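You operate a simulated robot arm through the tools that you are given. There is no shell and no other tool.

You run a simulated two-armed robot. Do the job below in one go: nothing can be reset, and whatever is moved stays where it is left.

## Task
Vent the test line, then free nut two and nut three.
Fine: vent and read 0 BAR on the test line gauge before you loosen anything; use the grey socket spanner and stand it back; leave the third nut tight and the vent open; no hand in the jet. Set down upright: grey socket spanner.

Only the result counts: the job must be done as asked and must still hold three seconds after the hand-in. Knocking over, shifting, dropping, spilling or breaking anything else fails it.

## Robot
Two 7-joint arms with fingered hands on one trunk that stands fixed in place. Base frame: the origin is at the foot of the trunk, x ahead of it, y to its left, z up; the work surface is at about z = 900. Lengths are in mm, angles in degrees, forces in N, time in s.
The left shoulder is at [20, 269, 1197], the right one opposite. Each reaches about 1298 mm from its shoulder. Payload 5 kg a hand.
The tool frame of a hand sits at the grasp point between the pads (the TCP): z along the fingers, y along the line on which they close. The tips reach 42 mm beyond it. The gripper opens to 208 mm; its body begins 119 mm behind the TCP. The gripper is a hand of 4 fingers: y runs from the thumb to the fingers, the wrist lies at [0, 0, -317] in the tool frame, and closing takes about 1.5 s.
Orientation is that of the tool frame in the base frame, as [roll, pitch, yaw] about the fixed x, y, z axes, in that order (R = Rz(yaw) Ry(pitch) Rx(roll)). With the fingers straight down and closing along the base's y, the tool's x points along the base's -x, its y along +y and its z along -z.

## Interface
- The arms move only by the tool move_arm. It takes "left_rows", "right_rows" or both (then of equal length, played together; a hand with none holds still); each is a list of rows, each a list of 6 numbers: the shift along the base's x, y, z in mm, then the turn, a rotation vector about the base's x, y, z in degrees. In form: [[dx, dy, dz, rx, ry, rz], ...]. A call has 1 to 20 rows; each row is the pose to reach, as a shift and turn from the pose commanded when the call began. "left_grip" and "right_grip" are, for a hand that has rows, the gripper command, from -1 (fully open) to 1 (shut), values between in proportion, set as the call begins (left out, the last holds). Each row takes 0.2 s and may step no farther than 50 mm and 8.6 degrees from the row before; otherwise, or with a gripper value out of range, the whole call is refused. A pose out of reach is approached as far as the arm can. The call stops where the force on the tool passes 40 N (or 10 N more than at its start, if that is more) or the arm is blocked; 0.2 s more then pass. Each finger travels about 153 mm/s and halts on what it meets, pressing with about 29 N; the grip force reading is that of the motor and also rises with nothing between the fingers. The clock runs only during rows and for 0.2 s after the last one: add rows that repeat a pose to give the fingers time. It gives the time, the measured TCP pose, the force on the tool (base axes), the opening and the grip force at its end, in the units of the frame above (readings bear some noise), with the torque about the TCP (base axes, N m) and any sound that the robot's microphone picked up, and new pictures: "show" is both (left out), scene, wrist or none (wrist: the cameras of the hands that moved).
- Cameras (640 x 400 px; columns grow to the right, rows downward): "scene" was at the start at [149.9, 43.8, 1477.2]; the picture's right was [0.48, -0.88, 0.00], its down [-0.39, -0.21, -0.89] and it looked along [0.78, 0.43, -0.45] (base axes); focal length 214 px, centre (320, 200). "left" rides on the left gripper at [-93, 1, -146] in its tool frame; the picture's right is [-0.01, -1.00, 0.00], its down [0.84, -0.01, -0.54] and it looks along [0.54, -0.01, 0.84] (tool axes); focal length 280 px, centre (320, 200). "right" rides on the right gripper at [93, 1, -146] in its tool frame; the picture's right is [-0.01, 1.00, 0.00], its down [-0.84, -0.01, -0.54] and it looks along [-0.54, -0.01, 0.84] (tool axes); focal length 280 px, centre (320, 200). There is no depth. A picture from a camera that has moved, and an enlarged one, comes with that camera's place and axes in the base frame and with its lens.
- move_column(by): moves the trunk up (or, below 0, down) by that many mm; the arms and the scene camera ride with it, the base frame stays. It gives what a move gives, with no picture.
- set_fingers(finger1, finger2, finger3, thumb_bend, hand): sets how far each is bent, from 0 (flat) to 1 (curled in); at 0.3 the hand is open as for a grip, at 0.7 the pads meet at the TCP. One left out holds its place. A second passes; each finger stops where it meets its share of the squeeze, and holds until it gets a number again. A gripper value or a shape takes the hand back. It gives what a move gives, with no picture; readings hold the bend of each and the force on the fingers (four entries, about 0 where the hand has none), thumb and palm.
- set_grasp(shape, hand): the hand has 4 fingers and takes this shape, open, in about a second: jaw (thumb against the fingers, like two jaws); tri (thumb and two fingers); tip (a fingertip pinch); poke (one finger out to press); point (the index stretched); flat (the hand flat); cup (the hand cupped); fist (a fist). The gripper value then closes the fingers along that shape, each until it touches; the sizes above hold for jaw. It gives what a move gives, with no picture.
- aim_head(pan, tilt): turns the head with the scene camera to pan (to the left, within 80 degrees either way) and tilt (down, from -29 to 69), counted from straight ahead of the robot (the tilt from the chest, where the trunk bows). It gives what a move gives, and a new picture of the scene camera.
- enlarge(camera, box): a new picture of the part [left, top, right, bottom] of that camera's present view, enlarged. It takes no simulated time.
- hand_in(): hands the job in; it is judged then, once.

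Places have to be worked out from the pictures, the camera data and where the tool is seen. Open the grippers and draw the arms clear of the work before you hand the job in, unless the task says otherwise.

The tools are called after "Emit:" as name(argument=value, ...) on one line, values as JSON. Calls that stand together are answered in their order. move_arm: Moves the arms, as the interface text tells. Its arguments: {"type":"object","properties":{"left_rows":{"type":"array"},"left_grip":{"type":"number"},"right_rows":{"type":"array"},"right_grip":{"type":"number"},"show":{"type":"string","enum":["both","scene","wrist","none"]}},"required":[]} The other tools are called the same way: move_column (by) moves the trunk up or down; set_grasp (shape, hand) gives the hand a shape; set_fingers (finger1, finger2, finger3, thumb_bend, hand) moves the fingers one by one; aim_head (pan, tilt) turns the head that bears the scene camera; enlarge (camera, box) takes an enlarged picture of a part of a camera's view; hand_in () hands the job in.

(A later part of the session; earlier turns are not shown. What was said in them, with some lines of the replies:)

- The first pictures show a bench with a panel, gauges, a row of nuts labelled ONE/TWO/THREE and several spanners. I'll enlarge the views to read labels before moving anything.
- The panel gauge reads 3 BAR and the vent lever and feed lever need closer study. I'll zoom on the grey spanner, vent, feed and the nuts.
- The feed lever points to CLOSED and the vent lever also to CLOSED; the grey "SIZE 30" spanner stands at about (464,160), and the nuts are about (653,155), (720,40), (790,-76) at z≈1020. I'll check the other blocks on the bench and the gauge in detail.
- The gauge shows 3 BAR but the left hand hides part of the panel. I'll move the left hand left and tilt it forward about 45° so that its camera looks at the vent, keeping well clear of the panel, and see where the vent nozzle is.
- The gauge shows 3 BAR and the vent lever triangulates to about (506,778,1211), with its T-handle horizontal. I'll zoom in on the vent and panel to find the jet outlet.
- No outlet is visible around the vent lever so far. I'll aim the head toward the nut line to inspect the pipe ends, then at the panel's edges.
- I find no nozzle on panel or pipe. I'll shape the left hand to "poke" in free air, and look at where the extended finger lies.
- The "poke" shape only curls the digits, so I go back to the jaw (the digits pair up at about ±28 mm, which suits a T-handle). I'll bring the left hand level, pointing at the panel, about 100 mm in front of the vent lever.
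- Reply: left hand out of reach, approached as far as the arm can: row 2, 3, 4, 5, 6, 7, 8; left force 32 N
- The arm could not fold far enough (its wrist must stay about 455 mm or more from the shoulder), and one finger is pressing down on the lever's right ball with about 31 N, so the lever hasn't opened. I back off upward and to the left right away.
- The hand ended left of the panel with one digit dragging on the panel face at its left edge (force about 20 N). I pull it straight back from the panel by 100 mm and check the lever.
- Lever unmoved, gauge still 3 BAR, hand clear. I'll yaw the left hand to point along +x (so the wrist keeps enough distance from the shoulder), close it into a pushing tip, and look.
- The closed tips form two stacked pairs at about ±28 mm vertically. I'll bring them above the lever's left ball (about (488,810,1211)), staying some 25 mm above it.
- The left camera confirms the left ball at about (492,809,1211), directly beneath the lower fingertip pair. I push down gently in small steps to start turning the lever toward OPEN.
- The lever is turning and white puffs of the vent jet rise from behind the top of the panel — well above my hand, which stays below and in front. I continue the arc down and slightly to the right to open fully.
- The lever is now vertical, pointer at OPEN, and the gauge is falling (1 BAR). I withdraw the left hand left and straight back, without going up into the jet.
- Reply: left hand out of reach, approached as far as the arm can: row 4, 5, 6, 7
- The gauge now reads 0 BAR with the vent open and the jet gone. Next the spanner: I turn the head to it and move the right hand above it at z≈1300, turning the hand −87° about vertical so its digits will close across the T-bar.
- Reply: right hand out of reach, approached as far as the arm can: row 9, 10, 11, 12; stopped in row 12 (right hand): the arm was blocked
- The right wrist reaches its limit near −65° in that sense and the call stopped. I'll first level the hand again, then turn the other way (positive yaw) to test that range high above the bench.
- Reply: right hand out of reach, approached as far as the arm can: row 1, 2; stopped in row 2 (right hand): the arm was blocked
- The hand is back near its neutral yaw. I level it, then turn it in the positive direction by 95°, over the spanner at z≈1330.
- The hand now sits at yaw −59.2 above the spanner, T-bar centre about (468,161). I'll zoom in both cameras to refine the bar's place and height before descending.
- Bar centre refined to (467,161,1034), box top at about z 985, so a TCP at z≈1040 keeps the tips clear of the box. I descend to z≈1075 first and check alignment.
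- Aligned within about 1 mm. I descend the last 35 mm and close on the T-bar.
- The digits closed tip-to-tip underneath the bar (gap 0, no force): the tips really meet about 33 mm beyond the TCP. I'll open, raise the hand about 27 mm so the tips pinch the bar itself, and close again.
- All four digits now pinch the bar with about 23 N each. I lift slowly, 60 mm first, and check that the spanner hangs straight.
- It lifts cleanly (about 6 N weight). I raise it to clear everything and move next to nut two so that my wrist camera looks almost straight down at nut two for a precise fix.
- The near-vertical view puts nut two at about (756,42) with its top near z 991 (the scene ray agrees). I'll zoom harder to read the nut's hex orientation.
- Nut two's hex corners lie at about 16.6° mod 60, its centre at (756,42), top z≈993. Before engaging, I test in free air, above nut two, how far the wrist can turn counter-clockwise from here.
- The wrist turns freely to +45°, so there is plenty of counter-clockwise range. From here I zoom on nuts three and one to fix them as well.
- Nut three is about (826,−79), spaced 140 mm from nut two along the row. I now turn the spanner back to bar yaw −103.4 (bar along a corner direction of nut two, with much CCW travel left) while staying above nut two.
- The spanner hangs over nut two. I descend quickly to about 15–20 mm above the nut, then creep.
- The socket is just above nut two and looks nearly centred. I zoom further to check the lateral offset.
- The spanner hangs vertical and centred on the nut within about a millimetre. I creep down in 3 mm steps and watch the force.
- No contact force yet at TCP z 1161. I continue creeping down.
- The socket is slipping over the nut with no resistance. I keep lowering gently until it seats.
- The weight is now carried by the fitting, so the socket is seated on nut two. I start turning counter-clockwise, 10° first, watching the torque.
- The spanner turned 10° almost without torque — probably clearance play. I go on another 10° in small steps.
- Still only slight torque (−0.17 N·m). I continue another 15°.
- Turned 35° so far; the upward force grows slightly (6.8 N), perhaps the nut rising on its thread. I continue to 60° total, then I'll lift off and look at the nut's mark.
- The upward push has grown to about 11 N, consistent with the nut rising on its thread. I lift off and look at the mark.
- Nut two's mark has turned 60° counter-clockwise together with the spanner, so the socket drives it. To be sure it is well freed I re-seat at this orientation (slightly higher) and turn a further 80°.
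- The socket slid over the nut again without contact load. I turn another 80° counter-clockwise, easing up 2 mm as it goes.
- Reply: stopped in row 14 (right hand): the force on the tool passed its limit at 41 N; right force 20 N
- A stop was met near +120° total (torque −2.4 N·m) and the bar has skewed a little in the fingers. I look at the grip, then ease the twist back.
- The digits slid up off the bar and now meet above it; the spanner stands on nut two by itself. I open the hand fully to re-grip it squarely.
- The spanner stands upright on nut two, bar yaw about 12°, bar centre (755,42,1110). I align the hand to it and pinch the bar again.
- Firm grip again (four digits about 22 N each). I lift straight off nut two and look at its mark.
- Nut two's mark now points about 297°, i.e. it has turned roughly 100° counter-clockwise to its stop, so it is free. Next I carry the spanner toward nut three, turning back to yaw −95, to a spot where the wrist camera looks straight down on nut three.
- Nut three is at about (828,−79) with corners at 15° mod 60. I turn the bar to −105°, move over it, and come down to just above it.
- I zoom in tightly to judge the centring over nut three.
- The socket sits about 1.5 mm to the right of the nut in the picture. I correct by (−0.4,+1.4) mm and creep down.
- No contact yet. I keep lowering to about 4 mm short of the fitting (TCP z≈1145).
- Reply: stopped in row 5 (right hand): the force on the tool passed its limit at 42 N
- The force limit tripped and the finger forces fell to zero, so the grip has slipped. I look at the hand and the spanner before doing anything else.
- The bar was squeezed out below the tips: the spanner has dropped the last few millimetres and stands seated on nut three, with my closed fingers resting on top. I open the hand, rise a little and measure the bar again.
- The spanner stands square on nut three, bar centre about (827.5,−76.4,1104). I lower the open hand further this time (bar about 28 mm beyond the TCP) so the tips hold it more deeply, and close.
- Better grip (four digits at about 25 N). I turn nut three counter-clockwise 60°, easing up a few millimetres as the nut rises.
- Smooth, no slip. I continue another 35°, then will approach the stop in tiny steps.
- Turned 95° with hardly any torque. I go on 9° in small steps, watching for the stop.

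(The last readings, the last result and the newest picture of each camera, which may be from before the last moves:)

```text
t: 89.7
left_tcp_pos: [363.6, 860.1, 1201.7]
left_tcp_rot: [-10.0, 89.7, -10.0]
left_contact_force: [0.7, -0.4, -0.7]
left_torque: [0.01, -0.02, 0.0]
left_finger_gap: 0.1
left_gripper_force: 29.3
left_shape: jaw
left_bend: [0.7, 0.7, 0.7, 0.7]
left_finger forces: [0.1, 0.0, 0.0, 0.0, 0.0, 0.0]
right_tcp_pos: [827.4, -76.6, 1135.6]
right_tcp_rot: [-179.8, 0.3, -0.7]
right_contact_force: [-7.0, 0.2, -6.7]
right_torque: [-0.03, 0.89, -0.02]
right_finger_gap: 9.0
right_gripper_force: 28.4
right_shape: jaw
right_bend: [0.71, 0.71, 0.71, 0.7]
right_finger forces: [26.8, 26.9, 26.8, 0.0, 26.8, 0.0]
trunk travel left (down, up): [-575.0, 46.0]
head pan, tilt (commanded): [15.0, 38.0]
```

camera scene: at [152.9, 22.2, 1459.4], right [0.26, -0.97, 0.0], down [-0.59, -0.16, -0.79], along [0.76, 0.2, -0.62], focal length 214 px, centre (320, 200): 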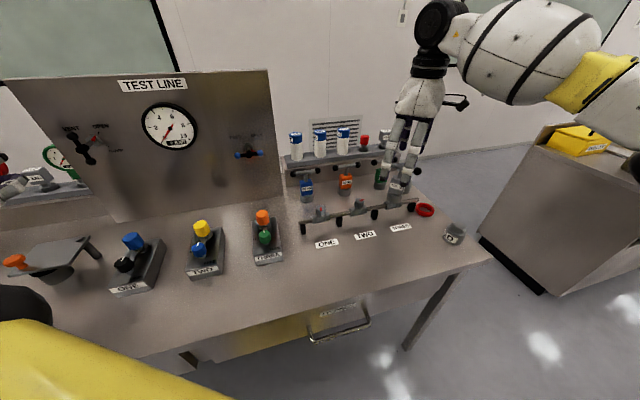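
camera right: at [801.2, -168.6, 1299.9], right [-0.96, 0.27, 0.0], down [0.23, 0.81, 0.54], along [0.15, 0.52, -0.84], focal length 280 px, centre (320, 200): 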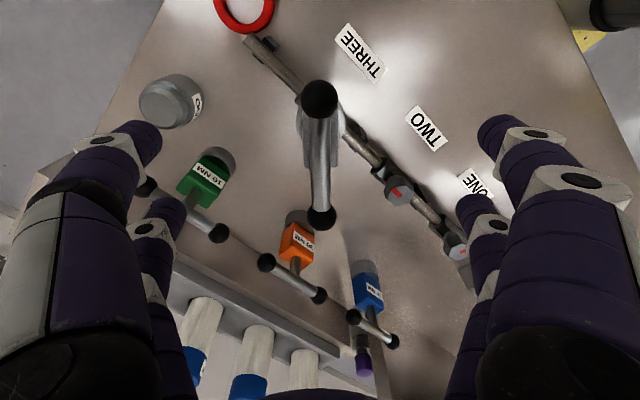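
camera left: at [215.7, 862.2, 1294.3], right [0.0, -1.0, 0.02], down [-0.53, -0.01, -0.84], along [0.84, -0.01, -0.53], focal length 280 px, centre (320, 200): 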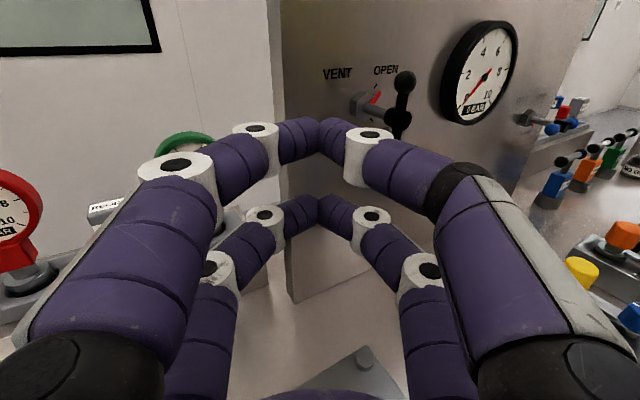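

Still no stop at 104°. I go a few degrees further to match nut two.

Emit:
move_arm(right_rows=[[0, 0, 0, 0, 0, 1.5], [0, 0, 0, 0, 0, 3], [0, 0, 0, 0, 0, 4.5], [0, 0, 0, 0, 0, 6]], show="none")

Emit:
enlarge(camera="scene", box=[360, 140, 430, 215])

```text
t: 90.7
left_tcp_pos: [363.5, 859.5, 1201.6]
left_tcp_rot: [-9.9, 89.6, -9.8]
left_contact_force: [0.8, 0.5, -0.5]
left_torque: [-0.03, -0.01, -0.02]
left_finger_gap: 0.1
left_gripper_force: 28.7
left_shape: jaw
left_bend: [0.7, 0.7, 0.7, 0.7]
left_finger forces: [0.0, 0.0, 0.1, 0.1, 0.0, 0.0]
right_tcp_pos: [829.3, -76.3, 1134.9]
right_tcp_rot: [-179.9, 0.3, 5.4]
right_contact_force: [-6.6, -0.4, -5.7]
right_torque: [-0.09, 0.9, -0.05]
right_finger_gap: 8.7
right_gripper_force: 28.9
right_shape: jaw
right_bend: [0.71, 0.71, 0.71, 0.7]
right_finger forces: [26.7, 27.1, 27.1, 0.0, 27.0, 0.1]
trunk travel left (down, up): [-575.0, 46.0]
head pan, tilt (commanded): [15.0, 38.0]
```

```text
5.33 times, centred on (395, 178) of scene
camera zoom: at [152.8, 22.0, 1459.4], right [0.26, -0.97, 0.0], down [-0.59, -0.16, -0.79], along [0.76, 0.2, -0.62], focal length 1144 px, centre (-80, 320)
```

zoom: 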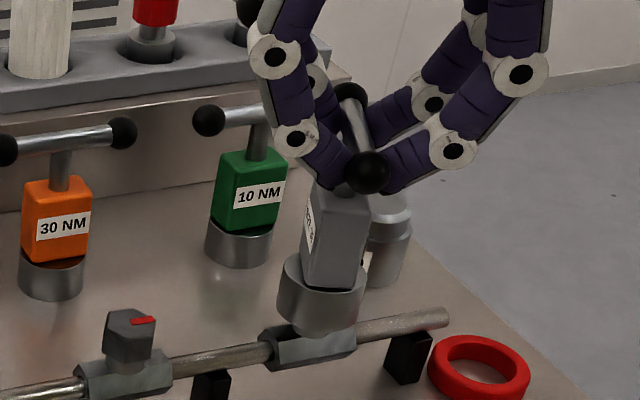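

110° turned with no stop felt. I lift straight off and look at nut three's mark.

Emit:
move_arm(right_rows=[[0, 0, 6, 0, 0, 0], [0, 0, 14, 0, 0, 0], [0, 0, 28, 0, 0, 0], [0, 0, 50, 0, 0, 0], [0, 0, 85, 0, 0, 0], [0, 0, 115, 0, 0, 0], [0, 0, 115, 0, 0, 0]], show="none")

Emit:
enlarge(camera="scene", box=[340, 165, 420, 225])

Emit:
enlarge(camera="scene", box=[350, 100, 450, 200])

```text
t: 92.3
left_tcp_pos: [364.2, 859.1, 1201.6]
left_tcp_rot: [-10.2, 89.7, -10.3]
left_contact_force: [0.2, 0.5, -0.3]
left_torque: [0.0, 0.03, 0.04]
left_finger_gap: 0.0
left_gripper_force: 29.5
left_shape: jaw
left_bend: [0.7, 0.7, 0.7, 0.7]
left_finger forces: [0.0, 0.1, 0.0, 0.0, 0.0, 0.1]
right_tcp_pos: [829.6, -76.6, 1250.5]
right_tcp_rot: [-180.0, 0.2, 5.4]
right_contact_force: [0.1, 0.2, -5.8]
right_torque: [0.02, 0.08, 0.02]
right_finger_gap: 9.1
right_gripper_force: 29.0
right_shape: jaw
right_bend: [0.71, 0.71, 0.71, 0.7]
right_finger forces: [26.2, 28.3, 27.8, 0.0, 26.5, 0.0]
trunk travel left (down, up): [-575.0, 46.0]
head pan, tilt (commanded): [15.0, 38.0]
```

```text
6.67 times, centred on (380, 195) of scene
camera zoom: at [153.6, 21.9, 1459.2], right [0.26, -0.97, 0.0], down [-0.6, -0.16, -0.79], along [0.76, 0.2, -0.62], focal length 1430 px, centre (-80, 233)
```

zoom: 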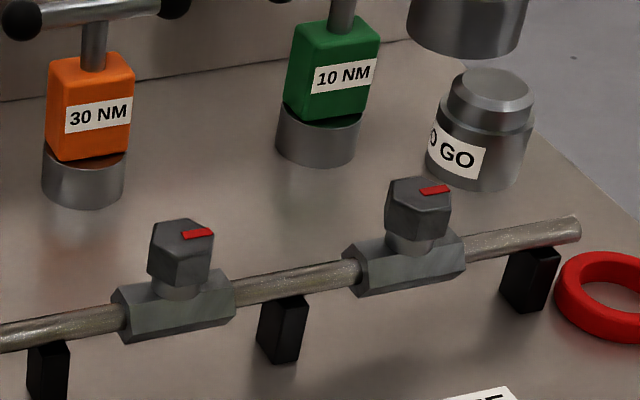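

```text
4.00 times, centred on (400, 150) of scene
camera zoom: at [153.6, 21.9, 1459.2], right [0.26, -0.97, 0.0], down [-0.6, -0.16, -0.79], along [0.76, 0.2, -0.62], focal length 858 px, centre (0, 400)
```

zoom: 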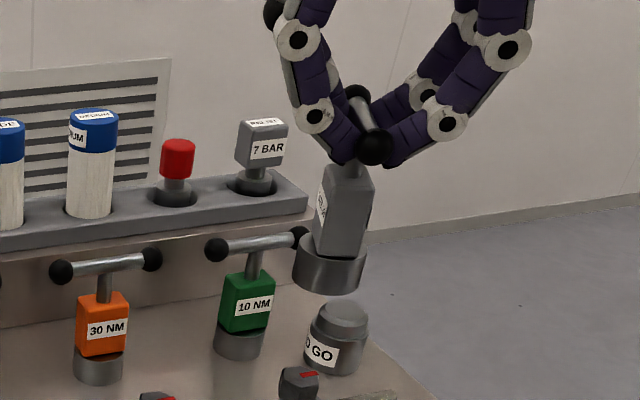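

Nut three's mark has swung round to match nut two's (about 100° turned). I shift so the wrist camera looks straight down on nut three, then nut two, to measure both turns accurately.

Emit:
move_arm(right_rows=[[-28, -4, 0, 0, 0, 0], [-57, -8, 0, 0, 0, 0], [-57, -8, 0, 0, 0, 0]], show="none")

Emit:
enlarge(camera="right", box=[265, 0, 365, 85])

Emit:
move_arm(right_rows=[[-24, 40, 0, 0, 0, 0], [-48, 80, 0, 0, 0, 0], [-72, 121, 0, 0, 0, 0], [-72, 121, 0, 0, 0, 0]], show="none")

Emit:
enlarge(camera="right", box=[265, 0, 365, 85])

```text
t: 93.1
left_tcp_pos: [364.0, 858.5, 1202.4]
left_tcp_rot: [-10.7, 89.8, -10.7]
left_contact_force: [-0.1, 0.2, 0.0]
left_torque: [0.06, 0.0, 0.01]
left_finger_gap: 0.0
left_gripper_force: 28.8
left_shape: jaw
left_bend: [0.7, 0.7, 0.7, 0.7]
left_finger forces: [0.0, 0.0, 0.0, 0.0, 0.1, 0.0]
right_tcp_pos: [771.2, -83.1, 1250.4]
right_tcp_rot: [-179.8, 0.4, 5.4]
right_contact_force: [0.0, -0.6, -6.3]
right_torque: [0.04, 0.04, 0.0]
right_finger_gap: 9.0
right_gripper_force: 29.3
right_shape: jaw
right_bend: [0.71, 0.71, 0.71, 0.7]
right_finger forces: [26.1, 28.2, 27.8, 0.0, 26.3, 0.0]
trunk travel left (down, up): [-575.0, 46.0]
head pan, tilt (commanded): [15.0, 38.0]
```

```text
4.71 times, centred on (315, 42) of right
camera zoom: at [865.2, -77.2, 1395.5], right [0.08, -1.0, 0.0], down [-0.84, -0.07, 0.54], along [-0.54, -0.04, -0.84], focal length 1320 px, centre (344, 941)
```

zoom: 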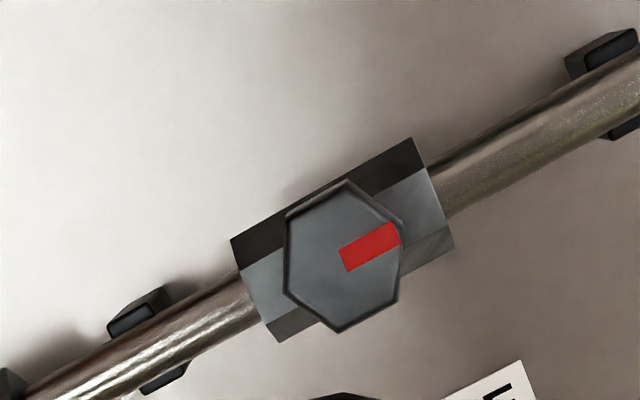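

```text
t: 94.1
left_tcp_pos: [365.0, 857.6, 1202.1]
left_tcp_rot: [9.3, 89.8, 9.2]
left_contact_force: [0.6, -1.0, 1.3]
left_torque: [0.0, 0.1, 0.13]
left_finger_gap: 0.1
left_gripper_force: 29.0
left_shape: jaw
left_bend: [0.7, 0.7, 0.7, 0.7]
left_finger forces: [0.0, 0.0, 0.1, 0.0, 0.0, 0.1]
right_tcp_pos: [701.0, 34.1, 1249.9]
right_tcp_rot: [-179.8, 0.3, 5.2]
right_contact_force: [0.5, -3.0, -6.9]
right_torque: [0.2, 0.1, -0.02]
right_finger_gap: 8.8
right_gripper_force: 28.9
right_shape: jaw
right_bend: [0.71, 0.71, 0.71, 0.7]
right_finger forces: [26.4, 27.9, 27.5, 0.1, 26.4, 0.0]
trunk travel left (down, up): [-575.0, 46.0]
head pan, tilt (commanded): [15.0, 38.0]
```

```text
4.71 times, centred on (315, 42) of right
camera zoom: at [794.1, 40.8, 1395.7], right [0.08, -1.0, 0.0], down [-0.84, -0.07, 0.54], along [-0.54, -0.04, -0.84], focal length 1320 px, centre (344, 941)
```

zoom: 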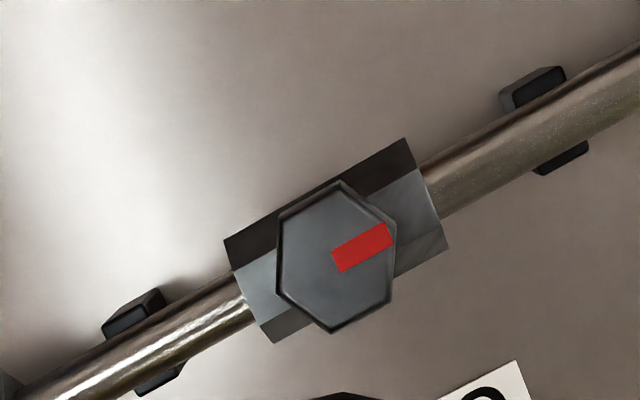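

Both nuts now show the same mark direction (about 301°), each turned some 105° counter-clockwise; nut one is untouched. Now I carry the spanner back over its original place (467,161), turning the bar back to −59.2°.

Emit:
move_arm(right_rows=[[-25.8, 13.8, 0, 0, 0, -7.2], [-51.6, 27.6, 0, 0, 0, -14.4], [-77.5, 41.5, 0, 0, 0, -21.6], [-103.3, 55.3, 0, 0, 0, -28.8], [-129, 69, 0, 0, 0, -36], [-155, 83, 0, 0, 0, -43.2], [-180.8, 96.8, 0, 0, 0, -50.4], [-206.6, 110.6, 0, 0, 0, -57.6], [-232.4, 124.4, 0, 0, 0, -64.5], [-232.4, 124.4, 0, 0, 0, -64.5], [-232.4, 124.4, 0, 0, 0, -64.5]], show="both")

Emit:
enlarge(camera="scene", box=[220, 130, 380, 290])

Emit:
enlarge(camera="right", box=[240, 60, 400, 260])

```text
t: 96.5
left_tcp_pos: [363.0, 860.8, 1201.7]
left_tcp_rot: [-15.3, 89.7, -15.3]
left_contact_force: [-0.8, 0.6, -0.6]
left_torque: [0.01, -0.07, -0.05]
left_finger_gap: 0.0
left_gripper_force: 29.2
left_shape: jaw
left_bend: [0.7, 0.7, 0.7, 0.7]
left_finger forces: [0.0, 0.0, 0.1, 0.0, 0.0, 0.0]
right_tcp_pos: [466.5, 161.6, 1250.9]
right_tcp_rot: [-179.9, 0.2, -59.2]
right_contact_force: [-0.5, 1.2, -4.9]
right_torque: [0.0, -0.04, -0.01]
right_finger_gap: 8.6
right_gripper_force: 29.2
right_shape: jaw
right_bend: [0.71, 0.71, 0.71, 0.7]
right_finger forces: [26.1, 27.5, 27.1, 0.1, 25.9, 0.0]
trunk travel left (down, up): [-575.0, 46.0]
head pan, tilt (commanded): [15.0, 38.0]
camera scene: at [152.8, 22.7, 1459.4], right [0.26, -0.97, 0.0], down [-0.59, -0.16, -0.79], along [0.76, 0.2, -0.62], focal length 214 px, centre (320, 200)
camera right: at [513.0, 80.4, 1396.5], right [-0.87, -0.5, 0.0], down [-0.42, 0.73, 0.54], along [-0.27, 0.47, -0.84], focal length 280 px, centre (320, 200)
```

scene: 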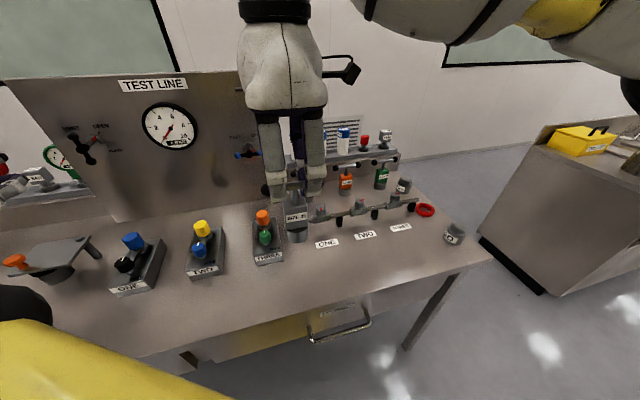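
right: 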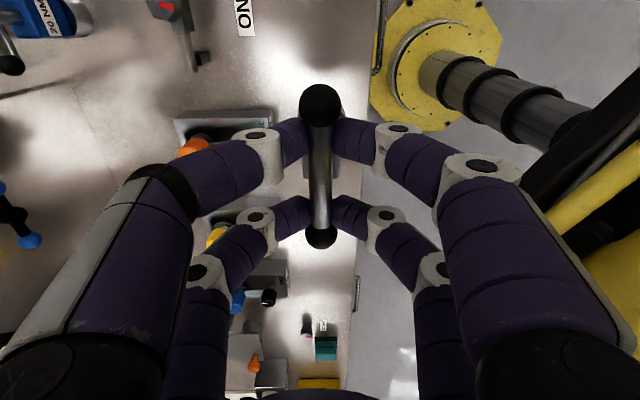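

```text
2.50 times, centred on (300, 210) of scene
camera zoom: at [152.8, 22.7, 1459.4], right [0.26, -0.97, 0.0], down [-0.59, -0.16, -0.79], along [0.76, 0.2, -0.62], focal length 536 px, centre (370, 175)
```

zoom: 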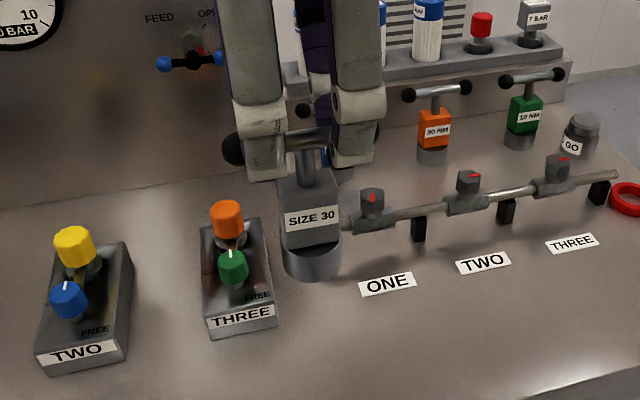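

```text
2.00 times, centred on (320, 160) of right
camera zoom: at [513.0, 80.4, 1396.5], right [-0.87, -0.5, 0.0], down [-0.42, 0.73, 0.54], along [-0.27, 0.47, -0.84], focal length 561 px, centre (320, 280)
```

zoom: 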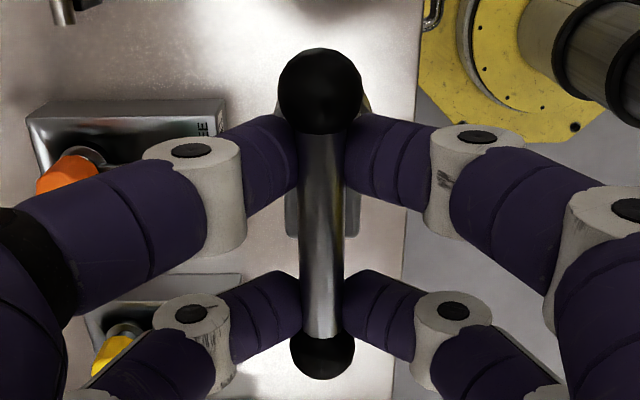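

The spanner hangs straight above its original spot. I lower it to just above the bench and then creep to contact.

Emit:
move_arm(right_rows=[[0, 0, -40, 0, 0, 0], [0, 0, -80, 0, 0, 0], [0, 0, -120, 0, 0, 0], [0, 0, -150, 0, 0, 0], [0, 0, -170, 0, 0, 0], [0, 0, -180, 0, 0, 0], [0, 0, -180, 0, 0, 0]], show="none")

Emit:
enlarge(camera="scene", box=[250, 210, 350, 310])

```text
t: 98.1
left_tcp_pos: [363.0, 858.2, 1201.9]
left_tcp_rot: [-10.9, 89.7, -11.0]
left_contact_force: [-0.1, -0.7, 0.0]
left_torque: [0.02, 0.02, 0.03]
left_finger_gap: 0.0
left_gripper_force: 29.5
left_shape: jaw
left_bend: [0.7, 0.7, 0.7, 0.7]
left_finger forces: [0.0, 0.0, 0.0, 0.0, 0.0, 0.0]
right_tcp_pos: [467.5, 161.1, 1070.4]
right_tcp_rot: [-180.0, 0.3, -59.1]
right_contact_force: [-0.7, -0.3, -5.7]
right_torque: [0.05, 0.02, -0.02]
right_finger_gap: 8.9
right_gripper_force: 28.8
right_shape: jaw
right_bend: [0.71, 0.71, 0.71, 0.7]
right_finger forces: [25.8, 27.3, 27.0, 0.0, 25.7, 0.0]
trunk travel left (down, up): [-575.0, 46.0]
head pan, tilt (commanded): [15.0, 38.0]
```

```text
4.00 times, centred on (300, 260) of scene
camera zoom: at [152.9, 22.2, 1459.4], right [0.26, -0.97, 0.0], down [-0.59, -0.16, -0.79], along [0.76, 0.2, -0.62], focal length 858 px, centre (400, -40)
```

zoom: 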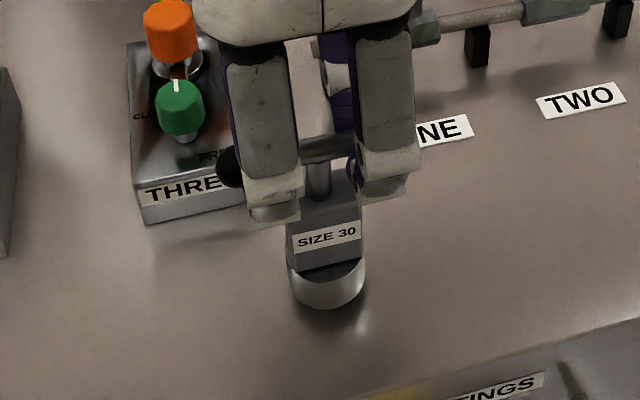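

Still hanging free (−5.7 N). I creep down in 2 mm steps until the bench takes the weight.

Emit:
move_arm(right_rows=[[0, 0, -2, 0, 0, 0], [0, 0, -4, 0, 0, 0], [0, 0, -5, 0, 0, 0]], show="none")

```text
t: 98.9
left_tcp_pos: [362.1, 859.4, 1201.5]
left_tcp_rot: [-11.4, 89.7, -11.3]
left_contact_force: [0.2, 0.0, -0.6]
left_torque: [-0.01, 0.0, 0.0]
left_finger_gap: 0.0
left_gripper_force: 28.3
left_shape: jaw
left_bend: [0.7, 0.7, 0.7, 0.7]
left_finger forces: [0.0, 0.0, 0.0, 0.1, 0.0, 0.0]
right_tcp_pos: [466.1, 161.2, 1066.1]
right_tcp_rot: [-179.9, 0.3, -59.1]
right_contact_force: [-0.7, 0.6, -6.7]
right_torque: [0.03, 0.01, -0.02]
right_finger_gap: 8.8
right_gripper_force: 28.9
right_shape: jaw
right_bend: [0.71, 0.71, 0.71, 0.7]
right_finger forces: [25.7, 27.3, 26.8, 0.0, 25.8, 0.0]
trunk travel left (down, up): [-575.0, 46.0]
head pan, tilt (commanded): [15.0, 38.0]
```

No contact yet at z 1066. I continue creeping.

Emit:
move_arm(right_rows=[[0, 0, -1, 0, 0, 0], [0, 0, -2, 0, 0, 0], [0, 0, -3, 0, 0, 0]], show="none")

```text
t: 99.7
left_tcp_pos: [363.0, 859.2, 1202.1]
left_tcp_rot: [-11.9, 89.7, -11.8]
left_contact_force: [0.7, -1.6, 0.5]
left_torque: [0.01, -0.03, -0.03]
left_finger_gap: 0.0
left_gripper_force: 29.3
left_shape: jaw
left_bend: [0.7, 0.7, 0.7, 0.7]
left_finger forces: [0.0, 0.0, 0.0, 0.0, 0.1, 0.1]
right_tcp_pos: [467.2, 161.6, 1061.3]
right_tcp_rot: [-179.9, 0.3, -59.1]
right_contact_force: [-0.4, -0.1, -5.8]
right_torque: [-0.02, 0.01, 0.0]
right_finger_gap: 8.6
right_gripper_force: 29.0
right_shape: jaw
right_bend: [0.71, 0.71, 0.71, 0.7]
right_finger forces: [25.8, 27.4, 26.9, 0.0, 25.7, 0.0]
trunk travel left (down, up): [-575.0, 46.0]
head pan, tilt (commanded): [15.0, 38.0]
```

Still −5.8 N, so not quite down. A few millimetres more.

Emit:
move_arm(right_rows=[[0, 0, -1, 0, 0, 0], [0, 0, -2, 0, 0, 0], [0, 0, -2, 0, 0, 0]], show="none")

Emit:
enlarge(camera="scene", box=[260, 220, 340, 300])

```text
t: 100.5
left_tcp_pos: [362.1, 859.3, 1201.2]
left_tcp_rot: [-11.8, 89.8, -11.6]
left_contact_force: [0.3, -0.2, 0.4]
left_torque: [-0.02, 0.0, -0.01]
left_finger_gap: 0.0
left_gripper_force: 28.9
left_shape: jaw
left_bend: [0.7, 0.7, 0.7, 0.7]
left_finger forces: [0.1, 0.0, 0.0, 0.1, 0.0, 0.0]
right_tcp_pos: [465.9, 161.3, 1060.6]
right_tcp_rot: [-179.9, 0.2, -59.1]
right_contact_force: [-0.4, 0.6, -5.8]
right_torque: [0.0, 0.0, 0.02]
right_finger_gap: 8.6
right_gripper_force: 28.7
right_shape: jaw
right_bend: [0.71, 0.71, 0.71, 0.7]
right_finger forces: [25.7, 27.3, 26.9, 0.1, 25.7, 0.0]
trunk travel left (down, up): [-575.0, 46.0]
head pan, tilt (commanded): [15.0, 38.0]
```

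```text
5.00 times, centred on (300, 260) of scene
camera zoom: at [153.0, 22.2, 1459.3], right [0.26, -0.97, 0.0], down [-0.59, -0.16, -0.79], along [0.76, 0.2, -0.62], focal length 1072 px, centre (420, -100)
```

zoom: 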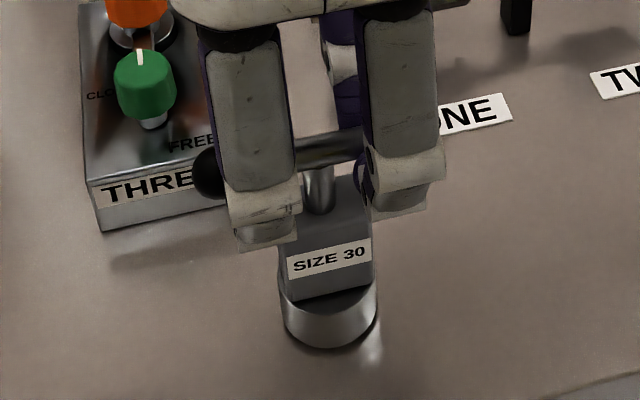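

It is within about 2 mm of the bench and 2 mm right of its first position. I correct that and lower the last bit.

Emit:
move_arm(right_rows=[[-0.2, 0.9, 0, 0, 0, 0], [-0.4, 1.7, 0, 0, 0, 0], [-0.4, 1.7, -1, 0, 0, 0], [-0.4, 1.7, -2, 0, 0, 0]], show="none")

```text
t: 101.5
left_tcp_pos: [362.8, 858.7, 1201.4]
left_tcp_rot: [-11.8, 89.7, -11.7]
left_contact_force: [0.4, 0.4, 0.4]
left_torque: [0.01, 0.01, -0.01]
left_finger_gap: 0.0
left_gripper_force: 28.9
left_shape: jaw
left_bend: [0.7, 0.7, 0.7, 0.7]
left_finger forces: [0.0, 0.0, 0.0, 0.0, 0.0, 0.0]
right_tcp_pos: [465.2, 163.1, 1059.0]
right_tcp_rot: [-179.8, 0.3, -59.0]
right_contact_force: [-0.3, -0.7, -6.6]
right_torque: [0.0, -0.01, -0.03]
right_finger_gap: 8.7
right_gripper_force: 29.1
right_shape: jaw
right_bend: [0.71, 0.71, 0.71, 0.7]
right_finger forces: [25.8, 27.3, 26.9, 0.1, 25.7, 0.1]
trunk travel left (down, up): [-575.0, 46.0]
head pan, tilt (commanded): [15.0, 38.0]
```

Still hanging. One millimetre at a time further.

Emit:
move_arm(right_rows=[[0, 0, -1, 0, 0, 0], [0, 0, -1, 0, 0, 0]], show="none")

Emit:
move_arm(right_rows=[[0, 0, -1, 0, 0, 0], [0, 0, -1, 0, 0, 0]], show="none")

```text
t: 102.1
left_tcp_pos: [361.7, 860.0, 1201.1]
left_tcp_rot: [-12.1, 89.7, -11.9]
left_contact_force: [0.1, -0.5, -0.8]
left_torque: [0.02, -0.02, 0.05]
left_finger_gap: 0.0
left_gripper_force: 29.3
left_shape: jaw
left_bend: [0.7, 0.7, 0.7, 0.7]
left_finger forces: [0.0, 0.0, 0.0, 0.1, 0.0, 0.1]
right_tcp_pos: [466.3, 162.1, 1057.7]
right_tcp_rot: [-179.8, 0.4, -59.1]
right_contact_force: [-0.9, 0.2, -5.4]
right_torque: [-0.01, 0.01, -0.01]
right_finger_gap: 8.5
right_gripper_force: 28.7
right_shape: jaw
right_bend: [0.71, 0.71, 0.71, 0.7]
right_finger forces: [25.8, 27.2, 26.9, 0.2, 25.7, 0.1]
trunk travel left (down, up): [-575.0, 46.0]
head pan, tilt (commanded): [15.0, 38.0]
```

```text
t: 102.7
left_tcp_pos: [362.6, 860.4, 1201.0]
left_tcp_rot: [-11.5, 89.8, -11.5]
left_contact_force: [0.1, 0.3, 0.8]
left_torque: [0.03, 0.0, 0.02]
left_finger_gap: 0.0
left_gripper_force: 28.9
left_shape: jaw
left_bend: [0.7, 0.7, 0.7, 0.7]
left_finger forces: [0.0, 0.1, 0.0, 0.1, 0.0, 0.0]
right_tcp_pos: [465.8, 163.0, 1055.2]
right_tcp_rot: [-179.9, 0.3, -59.1]
right_contact_force: [0.5, -0.2, -5.8]
right_torque: [0.02, -0.01, 0.01]
right_finger_gap: 8.6
right_gripper_force: 29.1
right_shape: jaw
right_bend: [0.71, 0.71, 0.71, 0.7]
right_finger forces: [25.8, 27.3, 26.8, 0.0, 25.7, 0.1]
trunk travel left (down, up): [-575.0, 46.0]
head pan, tilt (commanded): [15.0, 38.0]
```

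Still no support at z≈1056. I look closely before going further.

Emit:
enlarge(camera="scene", box=[260, 220, 340, 300])

Emit:
move_arm(right_rows=[[0, 0, -1, 0, 0, 0], [0, 0, -2, 0, 0, 0], [0, 0, -2, 0, 0, 0]], show="none")

Emit:
enlarge(camera="scene", box=[260, 220, 340, 300])

```text
5.00 times, centred on (300, 260) of scene
camera zoom: at [153.0, 22.2, 1459.3], right [0.26, -0.97, 0.0], down [-0.59, -0.16, -0.79], along [0.76, 0.2, -0.62], focal length 1072 px, centre (420, -100)
```

zoom: 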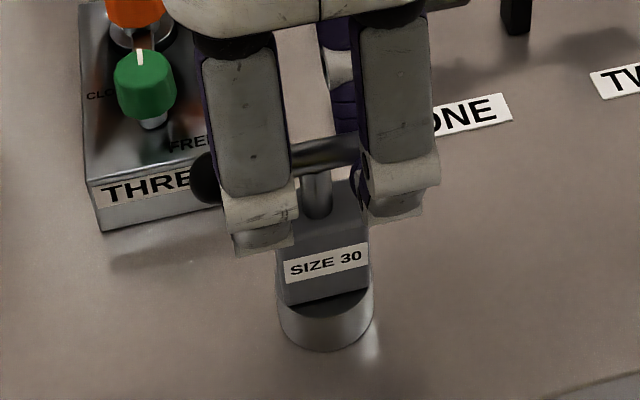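

```text
t: 103.5
left_tcp_pos: [363.1, 858.8, 1201.0]
left_tcp_rot: [-9.6, 89.8, -9.6]
left_contact_force: [0.2, -0.1, 0.5]
left_torque: [0.0, -0.01, -0.02]
left_finger_gap: 0.0
left_gripper_force: 28.9
left_shape: jaw
left_bend: [0.7, 0.7, 0.7, 0.7]
left_finger forces: [0.1, 0.1, 0.0, 0.1, 0.0, 0.0]
right_tcp_pos: [466.9, 164.0, 1055.9]
right_tcp_rot: [-179.7, 0.2, -59.1]
right_contact_force: [-2.2, 0.5, 6.8]
right_torque: [-0.06, 0.05, 0.06]
right_finger_gap: 8.8
right_gripper_force: 29.2
right_shape: jaw
right_bend: [0.71, 0.71, 0.71, 0.71]
right_finger forces: [26.3, 27.3, 25.8, 0.0, 25.8, 0.1]
trunk travel left (down, up): [-575.0, 46.0]
head pan, tilt (commanded): [15.0, 38.0]
```

```text
5.00 times, centred on (300, 260) of scene
camera zoom: at [152.4, 22.1, 1459.5], right [0.26, -0.97, 0.0], down [-0.59, -0.16, -0.79], along [0.76, 0.2, -0.62], focal length 1072 px, centre (420, -100)
```

zoom: 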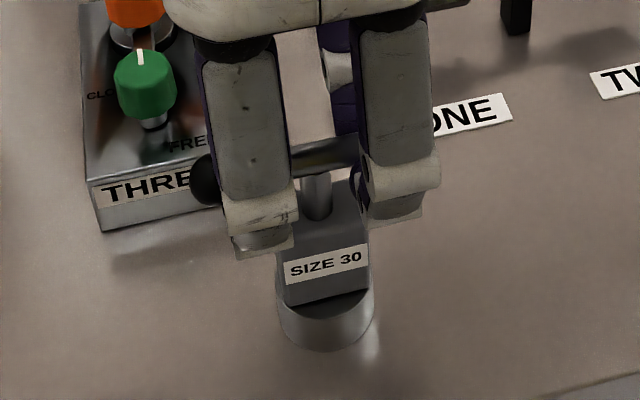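

The bench now takes the weight, and the spanner matches its first position in the picture. I relieve the press by 1 mm, then open the fingers.

Emit:
move_arm(right_rows=[[0, 0, 0.8, 0, 0, 0], [0, 0, 0.8, 0, 0, 0]], show="none")

Emit:
move_arm(right_rows=[[0, 0, 0, 0, 0, 0], [0, 0, 0, 0, 0, 0], [0, 0, 0, 0, 0, 0], [0, 0, 0, 0, 0, 0], [0, 0, 0, 0, 0, 0], [0, 0, 0, 0, 0, 0], [0, 0, 0, 0, 0, 0], [0, 0, 0, 0, 0, 0]], right_grip=-1, show="both")

Emit:
enlarge(camera="scene", box=[260, 220, 340, 300])

```text
t: 104.1
left_tcp_pos: [363.2, 859.3, 1201.6]
left_tcp_rot: [-11.1, 89.7, -11.2]
left_contact_force: [-0.1, 0.0, 0.0]
left_torque: [-0.04, 0.0, 0.02]
left_finger_gap: 0.0
left_gripper_force: 28.9
left_shape: jaw
left_bend: [0.7, 0.7, 0.7, 0.7]
left_finger forces: [0.1, 0.0, 0.0, 0.0, 0.1, 0.0]
right_tcp_pos: [466.5, 162.0, 1055.6]
right_tcp_rot: [-179.9, 0.3, -59.1]
right_contact_force: [-0.8, 1.5, 3.5]
right_torque: [0.07, 0.02, -0.01]
right_finger_gap: 8.8
right_gripper_force: 29.0
right_shape: jaw
right_bend: [0.71, 0.71, 0.71, 0.71]
right_finger forces: [26.4, 27.1, 26.1, 0.1, 26.3, 0.0]
trunk travel left (down, up): [-575.0, 46.0]
head pan, tilt (commanded): [15.0, 38.0]
```

```text
t: 105.9
left_tcp_pos: [362.3, 859.0, 1201.9]
left_tcp_rot: [-11.3, 89.7, -11.3]
left_contact_force: [0.0, -0.4, 0.1]
left_torque: [-0.02, -0.02, 0.02]
left_finger_gap: 0.0
left_gripper_force: 28.9
left_shape: jaw
left_bend: [0.7, 0.7, 0.7, 0.7]
left_finger forces: [0.1, 0.0, 0.1, 0.0, 0.1, 0.0]
right_tcp_pos: [466.3, 162.8, 1055.1]
right_tcp_rot: [-179.8, 0.3, -59.2]
right_contact_force: [-0.3, -0.6, 0.6]
right_torque: [-0.02, 0.0, 0.01]
right_finger_gap: 207.7
right_gripper_force: 0.1
right_shape: jaw
right_bend: [0.3, 0.3, 0.3, 0.3]
right_finger forces: [0.1, 0.1, 0.0, 0.0, 0.0, 0.0]
trunk travel left (down, up): [-575.0, 46.0]
head pan, tilt (commanded): [15.0, 38.0]
camera scene: at [152.9, 22.2, 1459.4], right [0.26, -0.97, 0.0], down [-0.59, -0.16, -0.79], along [0.76, 0.2, -0.62], focal length 214 px, centre (320, 200)
camera right: at [513.0, 81.1, 1200.9], right [-0.87, -0.5, 0.0], down [-0.42, 0.73, 0.54], along [-0.27, 0.47, -0.84], focal length 280 px, centre (320, 200)
```

scene: 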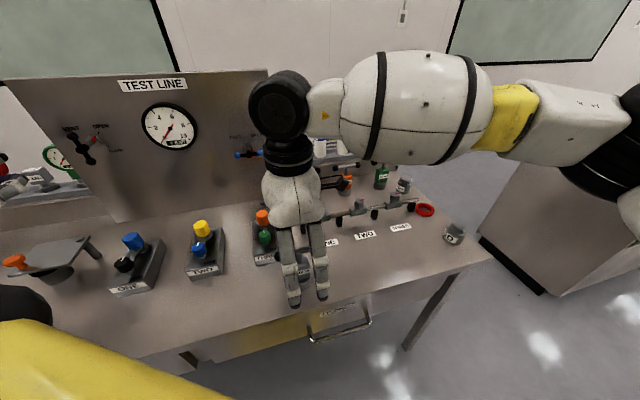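
right: 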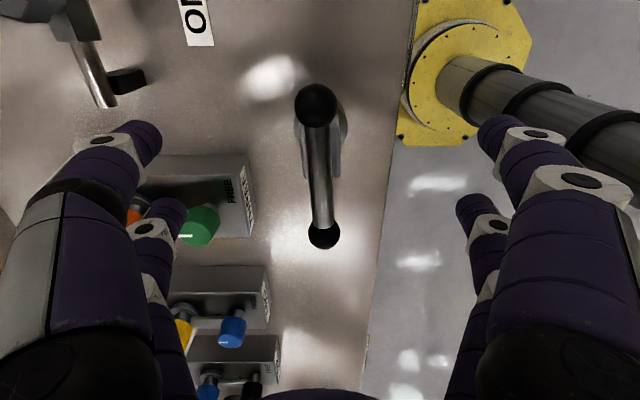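

```text
5.00 times, centred on (300, 260) of scene
camera zoom: at [152.9, 22.2, 1459.4], right [0.26, -0.97, 0.0], down [-0.59, -0.16, -0.79], along [0.76, 0.2, -0.62], focal length 1072 px, centre (420, -100)
```

zoom: 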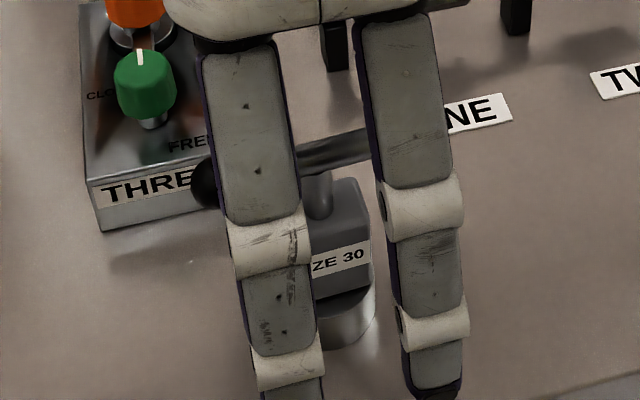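

The spanner stands free and upright. I raise the right hand straight up and away.

Emit:
move_arm(right_rows=[[0, 0, 20, 0, 0, 0], [0, 0, 50, 0, 0, 0], [0, 0, 95, 0, 0, 0], [0, 0, 140, 0, 0, 0], [0, 0, 185, 0, 0, 0], [0, 0, 230, 0, 0, 0], [0, 0, 275, 0, 0, 0], [0, 0, 300, 0, 0, 0], [-10, -40, 310, 0, 0, -7], [-20, -80, 315, 0, 0, -14], [-30, -120, 315, 0, 0, -21], [-40, -160, 315, 0, 0, -28], [-50, -200, 315, 0, 0, -35], [-60, -240, 315, 0, 0, -42], [-70, -280, 315, 0, 0, -49], [-80, -320, 315, 0, 0, -56]], show="both")

Emit:
enlarge(camera="scene", box=[260, 220, 340, 300])

Emit:
enlarge(camera="scene", box=[280, 150, 470, 260])

Emit:
enlarge(camera="scene", box=[30, 70, 290, 200])

```text
t: 109.3
left_tcp_pos: [363.4, 859.3, 1202.7]
left_tcp_rot: [5.0, 89.6, 5.1]
left_contact_force: [-0.5, -1.0, 0.7]
left_torque: [0.0, 0.12, 0.1]
left_finger_gap: 0.0
left_gripper_force: 28.6
left_shape: jaw
left_bend: [0.7, 0.7, 0.7, 0.7]
left_finger forces: [0.0, 0.0, 0.0, 0.1, 0.0, 0.1]
right_tcp_pos: [385.2, -160.0, 1370.7]
right_tcp_rot: [-179.8, 0.3, -115.2]
right_contact_force: [-0.2, -1.2, 0.1]
right_torque: [0.15, -0.02, -0.02]
right_finger_gap: 207.9
right_gripper_force: 0.1
right_shape: jaw
right_bend: [0.3, 0.3, 0.3, 0.3]
right_finger forces: [0.0, 0.0, 0.1, 0.0, 0.1, 0.0]
trunk travel left (down, up): [-575.0, 46.0]
head pan, tilt (commanded): [15.0, 38.0]
camera scene: at [152.5, 20.9, 1459.5], right [0.26, -0.97, 0.0], down [-0.59, -0.16, -0.79], along [0.76, 0.2, -0.61], focal length 214 px, centre (320, 200)
camera right: at [342.9, -244.5, 1515.5], right [-0.9, 0.44, 0.0], down [0.37, 0.76, 0.54], along [0.24, 0.49, -0.84], focal length 280 px, centre (320, 200)
```

scene: 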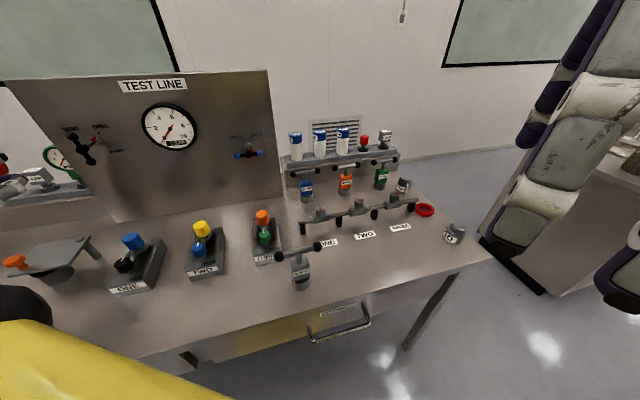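
right: 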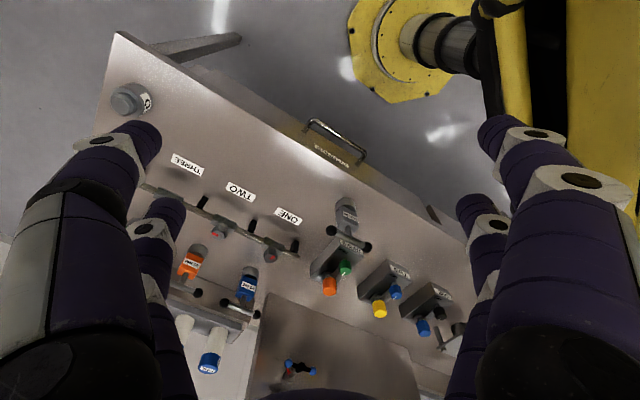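

```text
5.00 times, centred on (300, 260) of scene
camera zoom: at [152.5, 20.9, 1459.5], right [0.26, -0.97, 0.0], down [-0.59, -0.16, -0.79], along [0.76, 0.2, -0.61], focal length 1072 px, centre (420, -100)
```

zoom: 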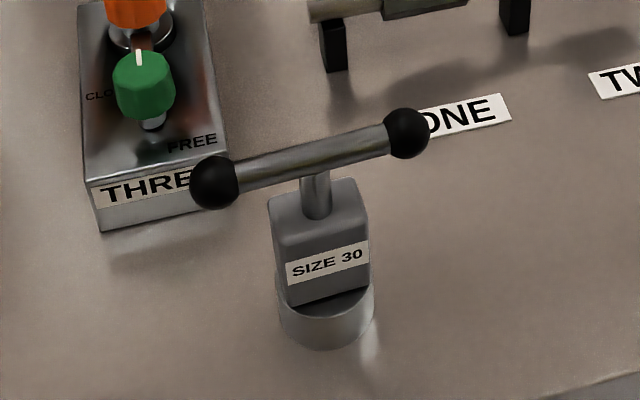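

```text
3.37 times, centred on (375, 205) of scene
camera zoom: at [152.5, 20.9, 1459.5], right [0.26, -0.97, 0.0], down [-0.59, -0.16, -0.79], along [0.76, 0.2, -0.61], focal length 722 px, centre (135, 183)
```

zoom: 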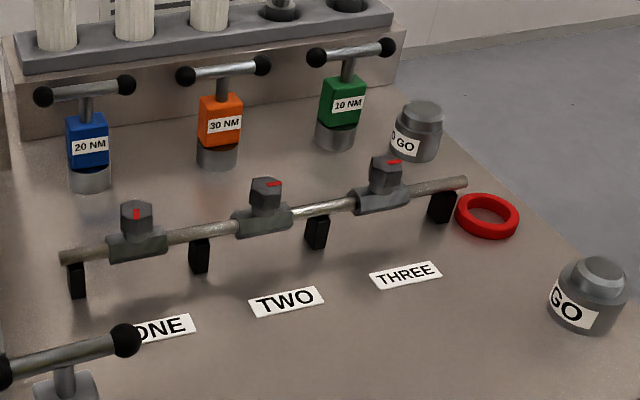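

```text
2.46 times, centred on (160, 135) of scene
camera zoom: at [152.5, 20.9, 1459.5], right [0.26, -0.97, 0.0], down [-0.59, -0.16, -0.79], along [0.76, 0.2, -0.61], focal length 528 px, centre (714, 360)
```

zoom: 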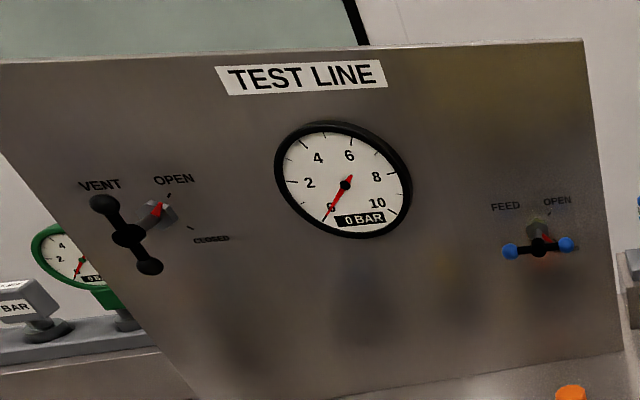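

All is in place: spanner upright on its old spot, gauge at 0 BAR, vent open, nuts two and three turned, nut one untouched. I open the left hand and draw it back and up, clear of the panel.

Emit:
move_arm(left_rows=[[-5, 5, 20, 0, 0, 0], [-10, 10, 50, 0, 0, 0], [-20, 15, 85, 0, 0, 0], [-30, 20, 120, 0, 0, 0], [-40, 25, 150, 0, 0, 0], [-40, 25, 150, 0, 0, 0], [-40, 25, 150, 0, 0, 0], [-40, 25, 150, 0, 0, 0]], left_grip=-1, show="both")

Emit:
aim_head(pan=28.7, tilt=26.6)

```text
t: 111.1
left_tcp_pos: [323.6, 884.7, 1353.1]
left_tcp_rot: [-15.2, 89.7, -15.1]
left_contact_force: [0.5, -0.4, -0.3]
left_torque: [0.04, 0.0, 0.0]
left_finger_gap: 207.9
left_gripper_force: 0.1
left_shape: jaw
left_bend: [0.3, 0.3, 0.3, 0.3]
left_finger forces: [0.1, 0.0, 0.0, 0.0, 0.0, 0.0]
right_tcp_pos: [385.6, -158.0, 1369.8]
right_tcp_rot: [-179.9, 0.2, -115.1]
right_contact_force: [-0.5, 0.7, 0.2]
right_torque: [-0.03, -0.04, -0.03]
right_finger_gap: 208.1
right_gripper_force: 0.1
right_shape: jaw
right_bend: [0.3, 0.3, 0.3, 0.3]
right_finger forces: [0.0, 0.0, 0.1, 0.0, 0.1, 0.1]
trunk travel left (down, up): [-575.0, 46.0]
head pan, tilt (commanded): [15.0, 38.0]
camera scene: at [152.8, 22.5, 1459.4], right [0.26, -0.97, 0.0], down [-0.59, -0.16, -0.79], along [0.76, 0.2, -0.62], focal length 214 px, centre (320, 200)
camera left: at [175.6, 886.8, 1445.1], right [0.0, -1.0, 0.02], down [-0.53, -0.01, -0.84], along [0.84, -0.01, -0.53], focal length 280 px, centre (320, 200)
```

scene: 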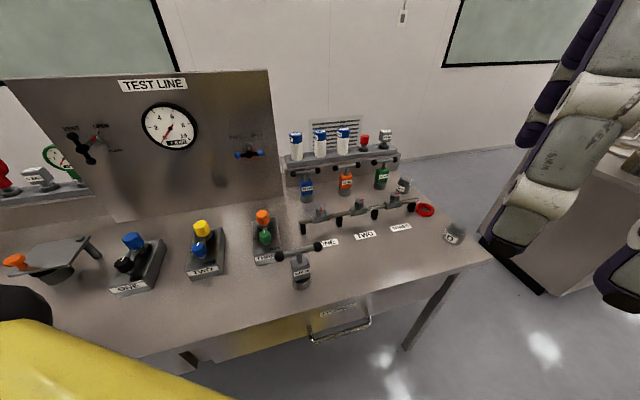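
left: 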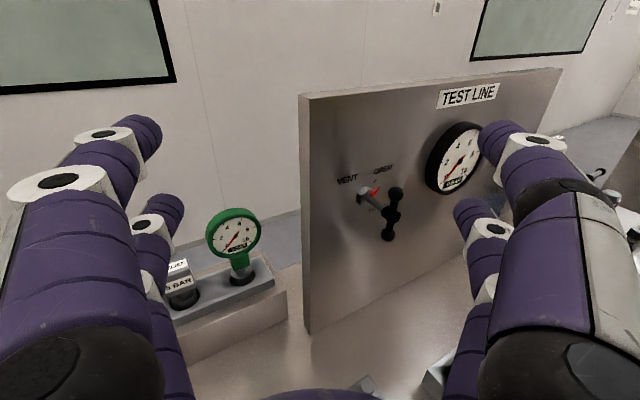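

```text
t: 111.9
left_tcp_pos: [322.8, 883.4, 1351.8]
left_tcp_rot: [-12.0, 89.6, -12.1]
left_contact_force: [0.3, 0.2, 1.2]
left_torque: [0.0, 0.01, 0.02]
left_finger_gap: 207.8
left_gripper_force: 0.0
left_shape: jaw
left_bend: [0.3, 0.3, 0.3, 0.3]
left_finger forces: [0.0, 0.0, 0.1, 0.1, 0.0, 0.0]
right_tcp_pos: [384.5, -157.8, 1369.7]
right_tcp_rot: [-180.0, 0.2, -115.1]
right_contact_force: [-0.2, 0.9, 0.5]
right_torque: [-0.07, -0.01, 0.02]
right_finger_gap: 207.7
right_gripper_force: 0.1
right_shape: jaw
right_bend: [0.3, 0.3, 0.3, 0.3]
right_finger forces: [0.0, 0.1, 0.0, 0.0, 0.1, 0.0]
trunk travel left (down, up): [-575.0, 46.0]
head pan, tilt (commanded): [28.7, 26.6]
camera scene: at [149.9, 43.9, 1477.1], right [0.48, -0.88, 0.0], down [-0.39, -0.21, -0.89], along [0.78, 0.43, -0.45], focal length 214 px, centre (320, 200)
```

scene: 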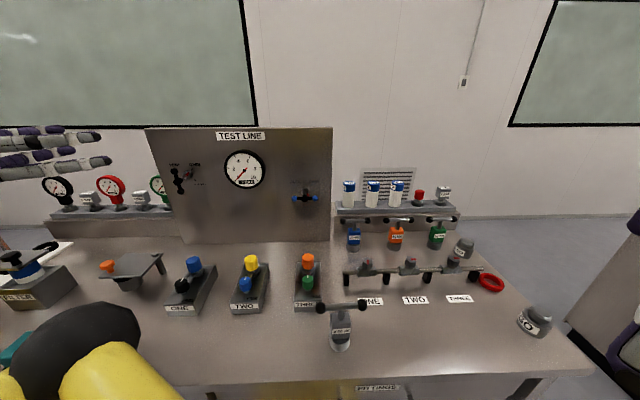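

The final view matches the start for everything else: spanner standing where it was, vent open, gauge 0 BAR, nuts two and three turned free, nut one still tight, both hands open and clear. I hand the job in.

Emit:
hand_in()

```text
The job is handed in.
```

I vented the test line and freed nuts two and three with the grey socket spanner, and I've handed the job in. No verdict came back from the hand-in.

- **Vent:** the lever is at OPEN and was left there. The gauge read 0 BAR before I touched any nut. The jet came out above the top of the panel, and both hands stayed out of it.
- **Nuts two and three:** each turned about 105° counter-clockwise. Nut two met a firm stop there. Nut three's mark ended at the same angle, but I did not feel it reach a stop.
- **Third nut:** the task asks for nut three to be freed and also for "the third nut" to stay tight. I took that to mean the one not named, nut one, and left it untouched.
- **Spanner:** it is standing upright within a few millimetres of where it started.

Two things did not go cleanly:

- **Panel and lever:** before opening the vent, a left-hand finger pressed the closed lever with about 31 N and then dragged on the panel face. The lever, the gauge reading and the panel showed no change.
- **Spanner grip:** the fingers slipped off the spanner's bar once on each nut. Both times it stayed upright on the nut and I gripped it again.

Both hands are open and clear of the work, and nothing else on the bench looks moved.
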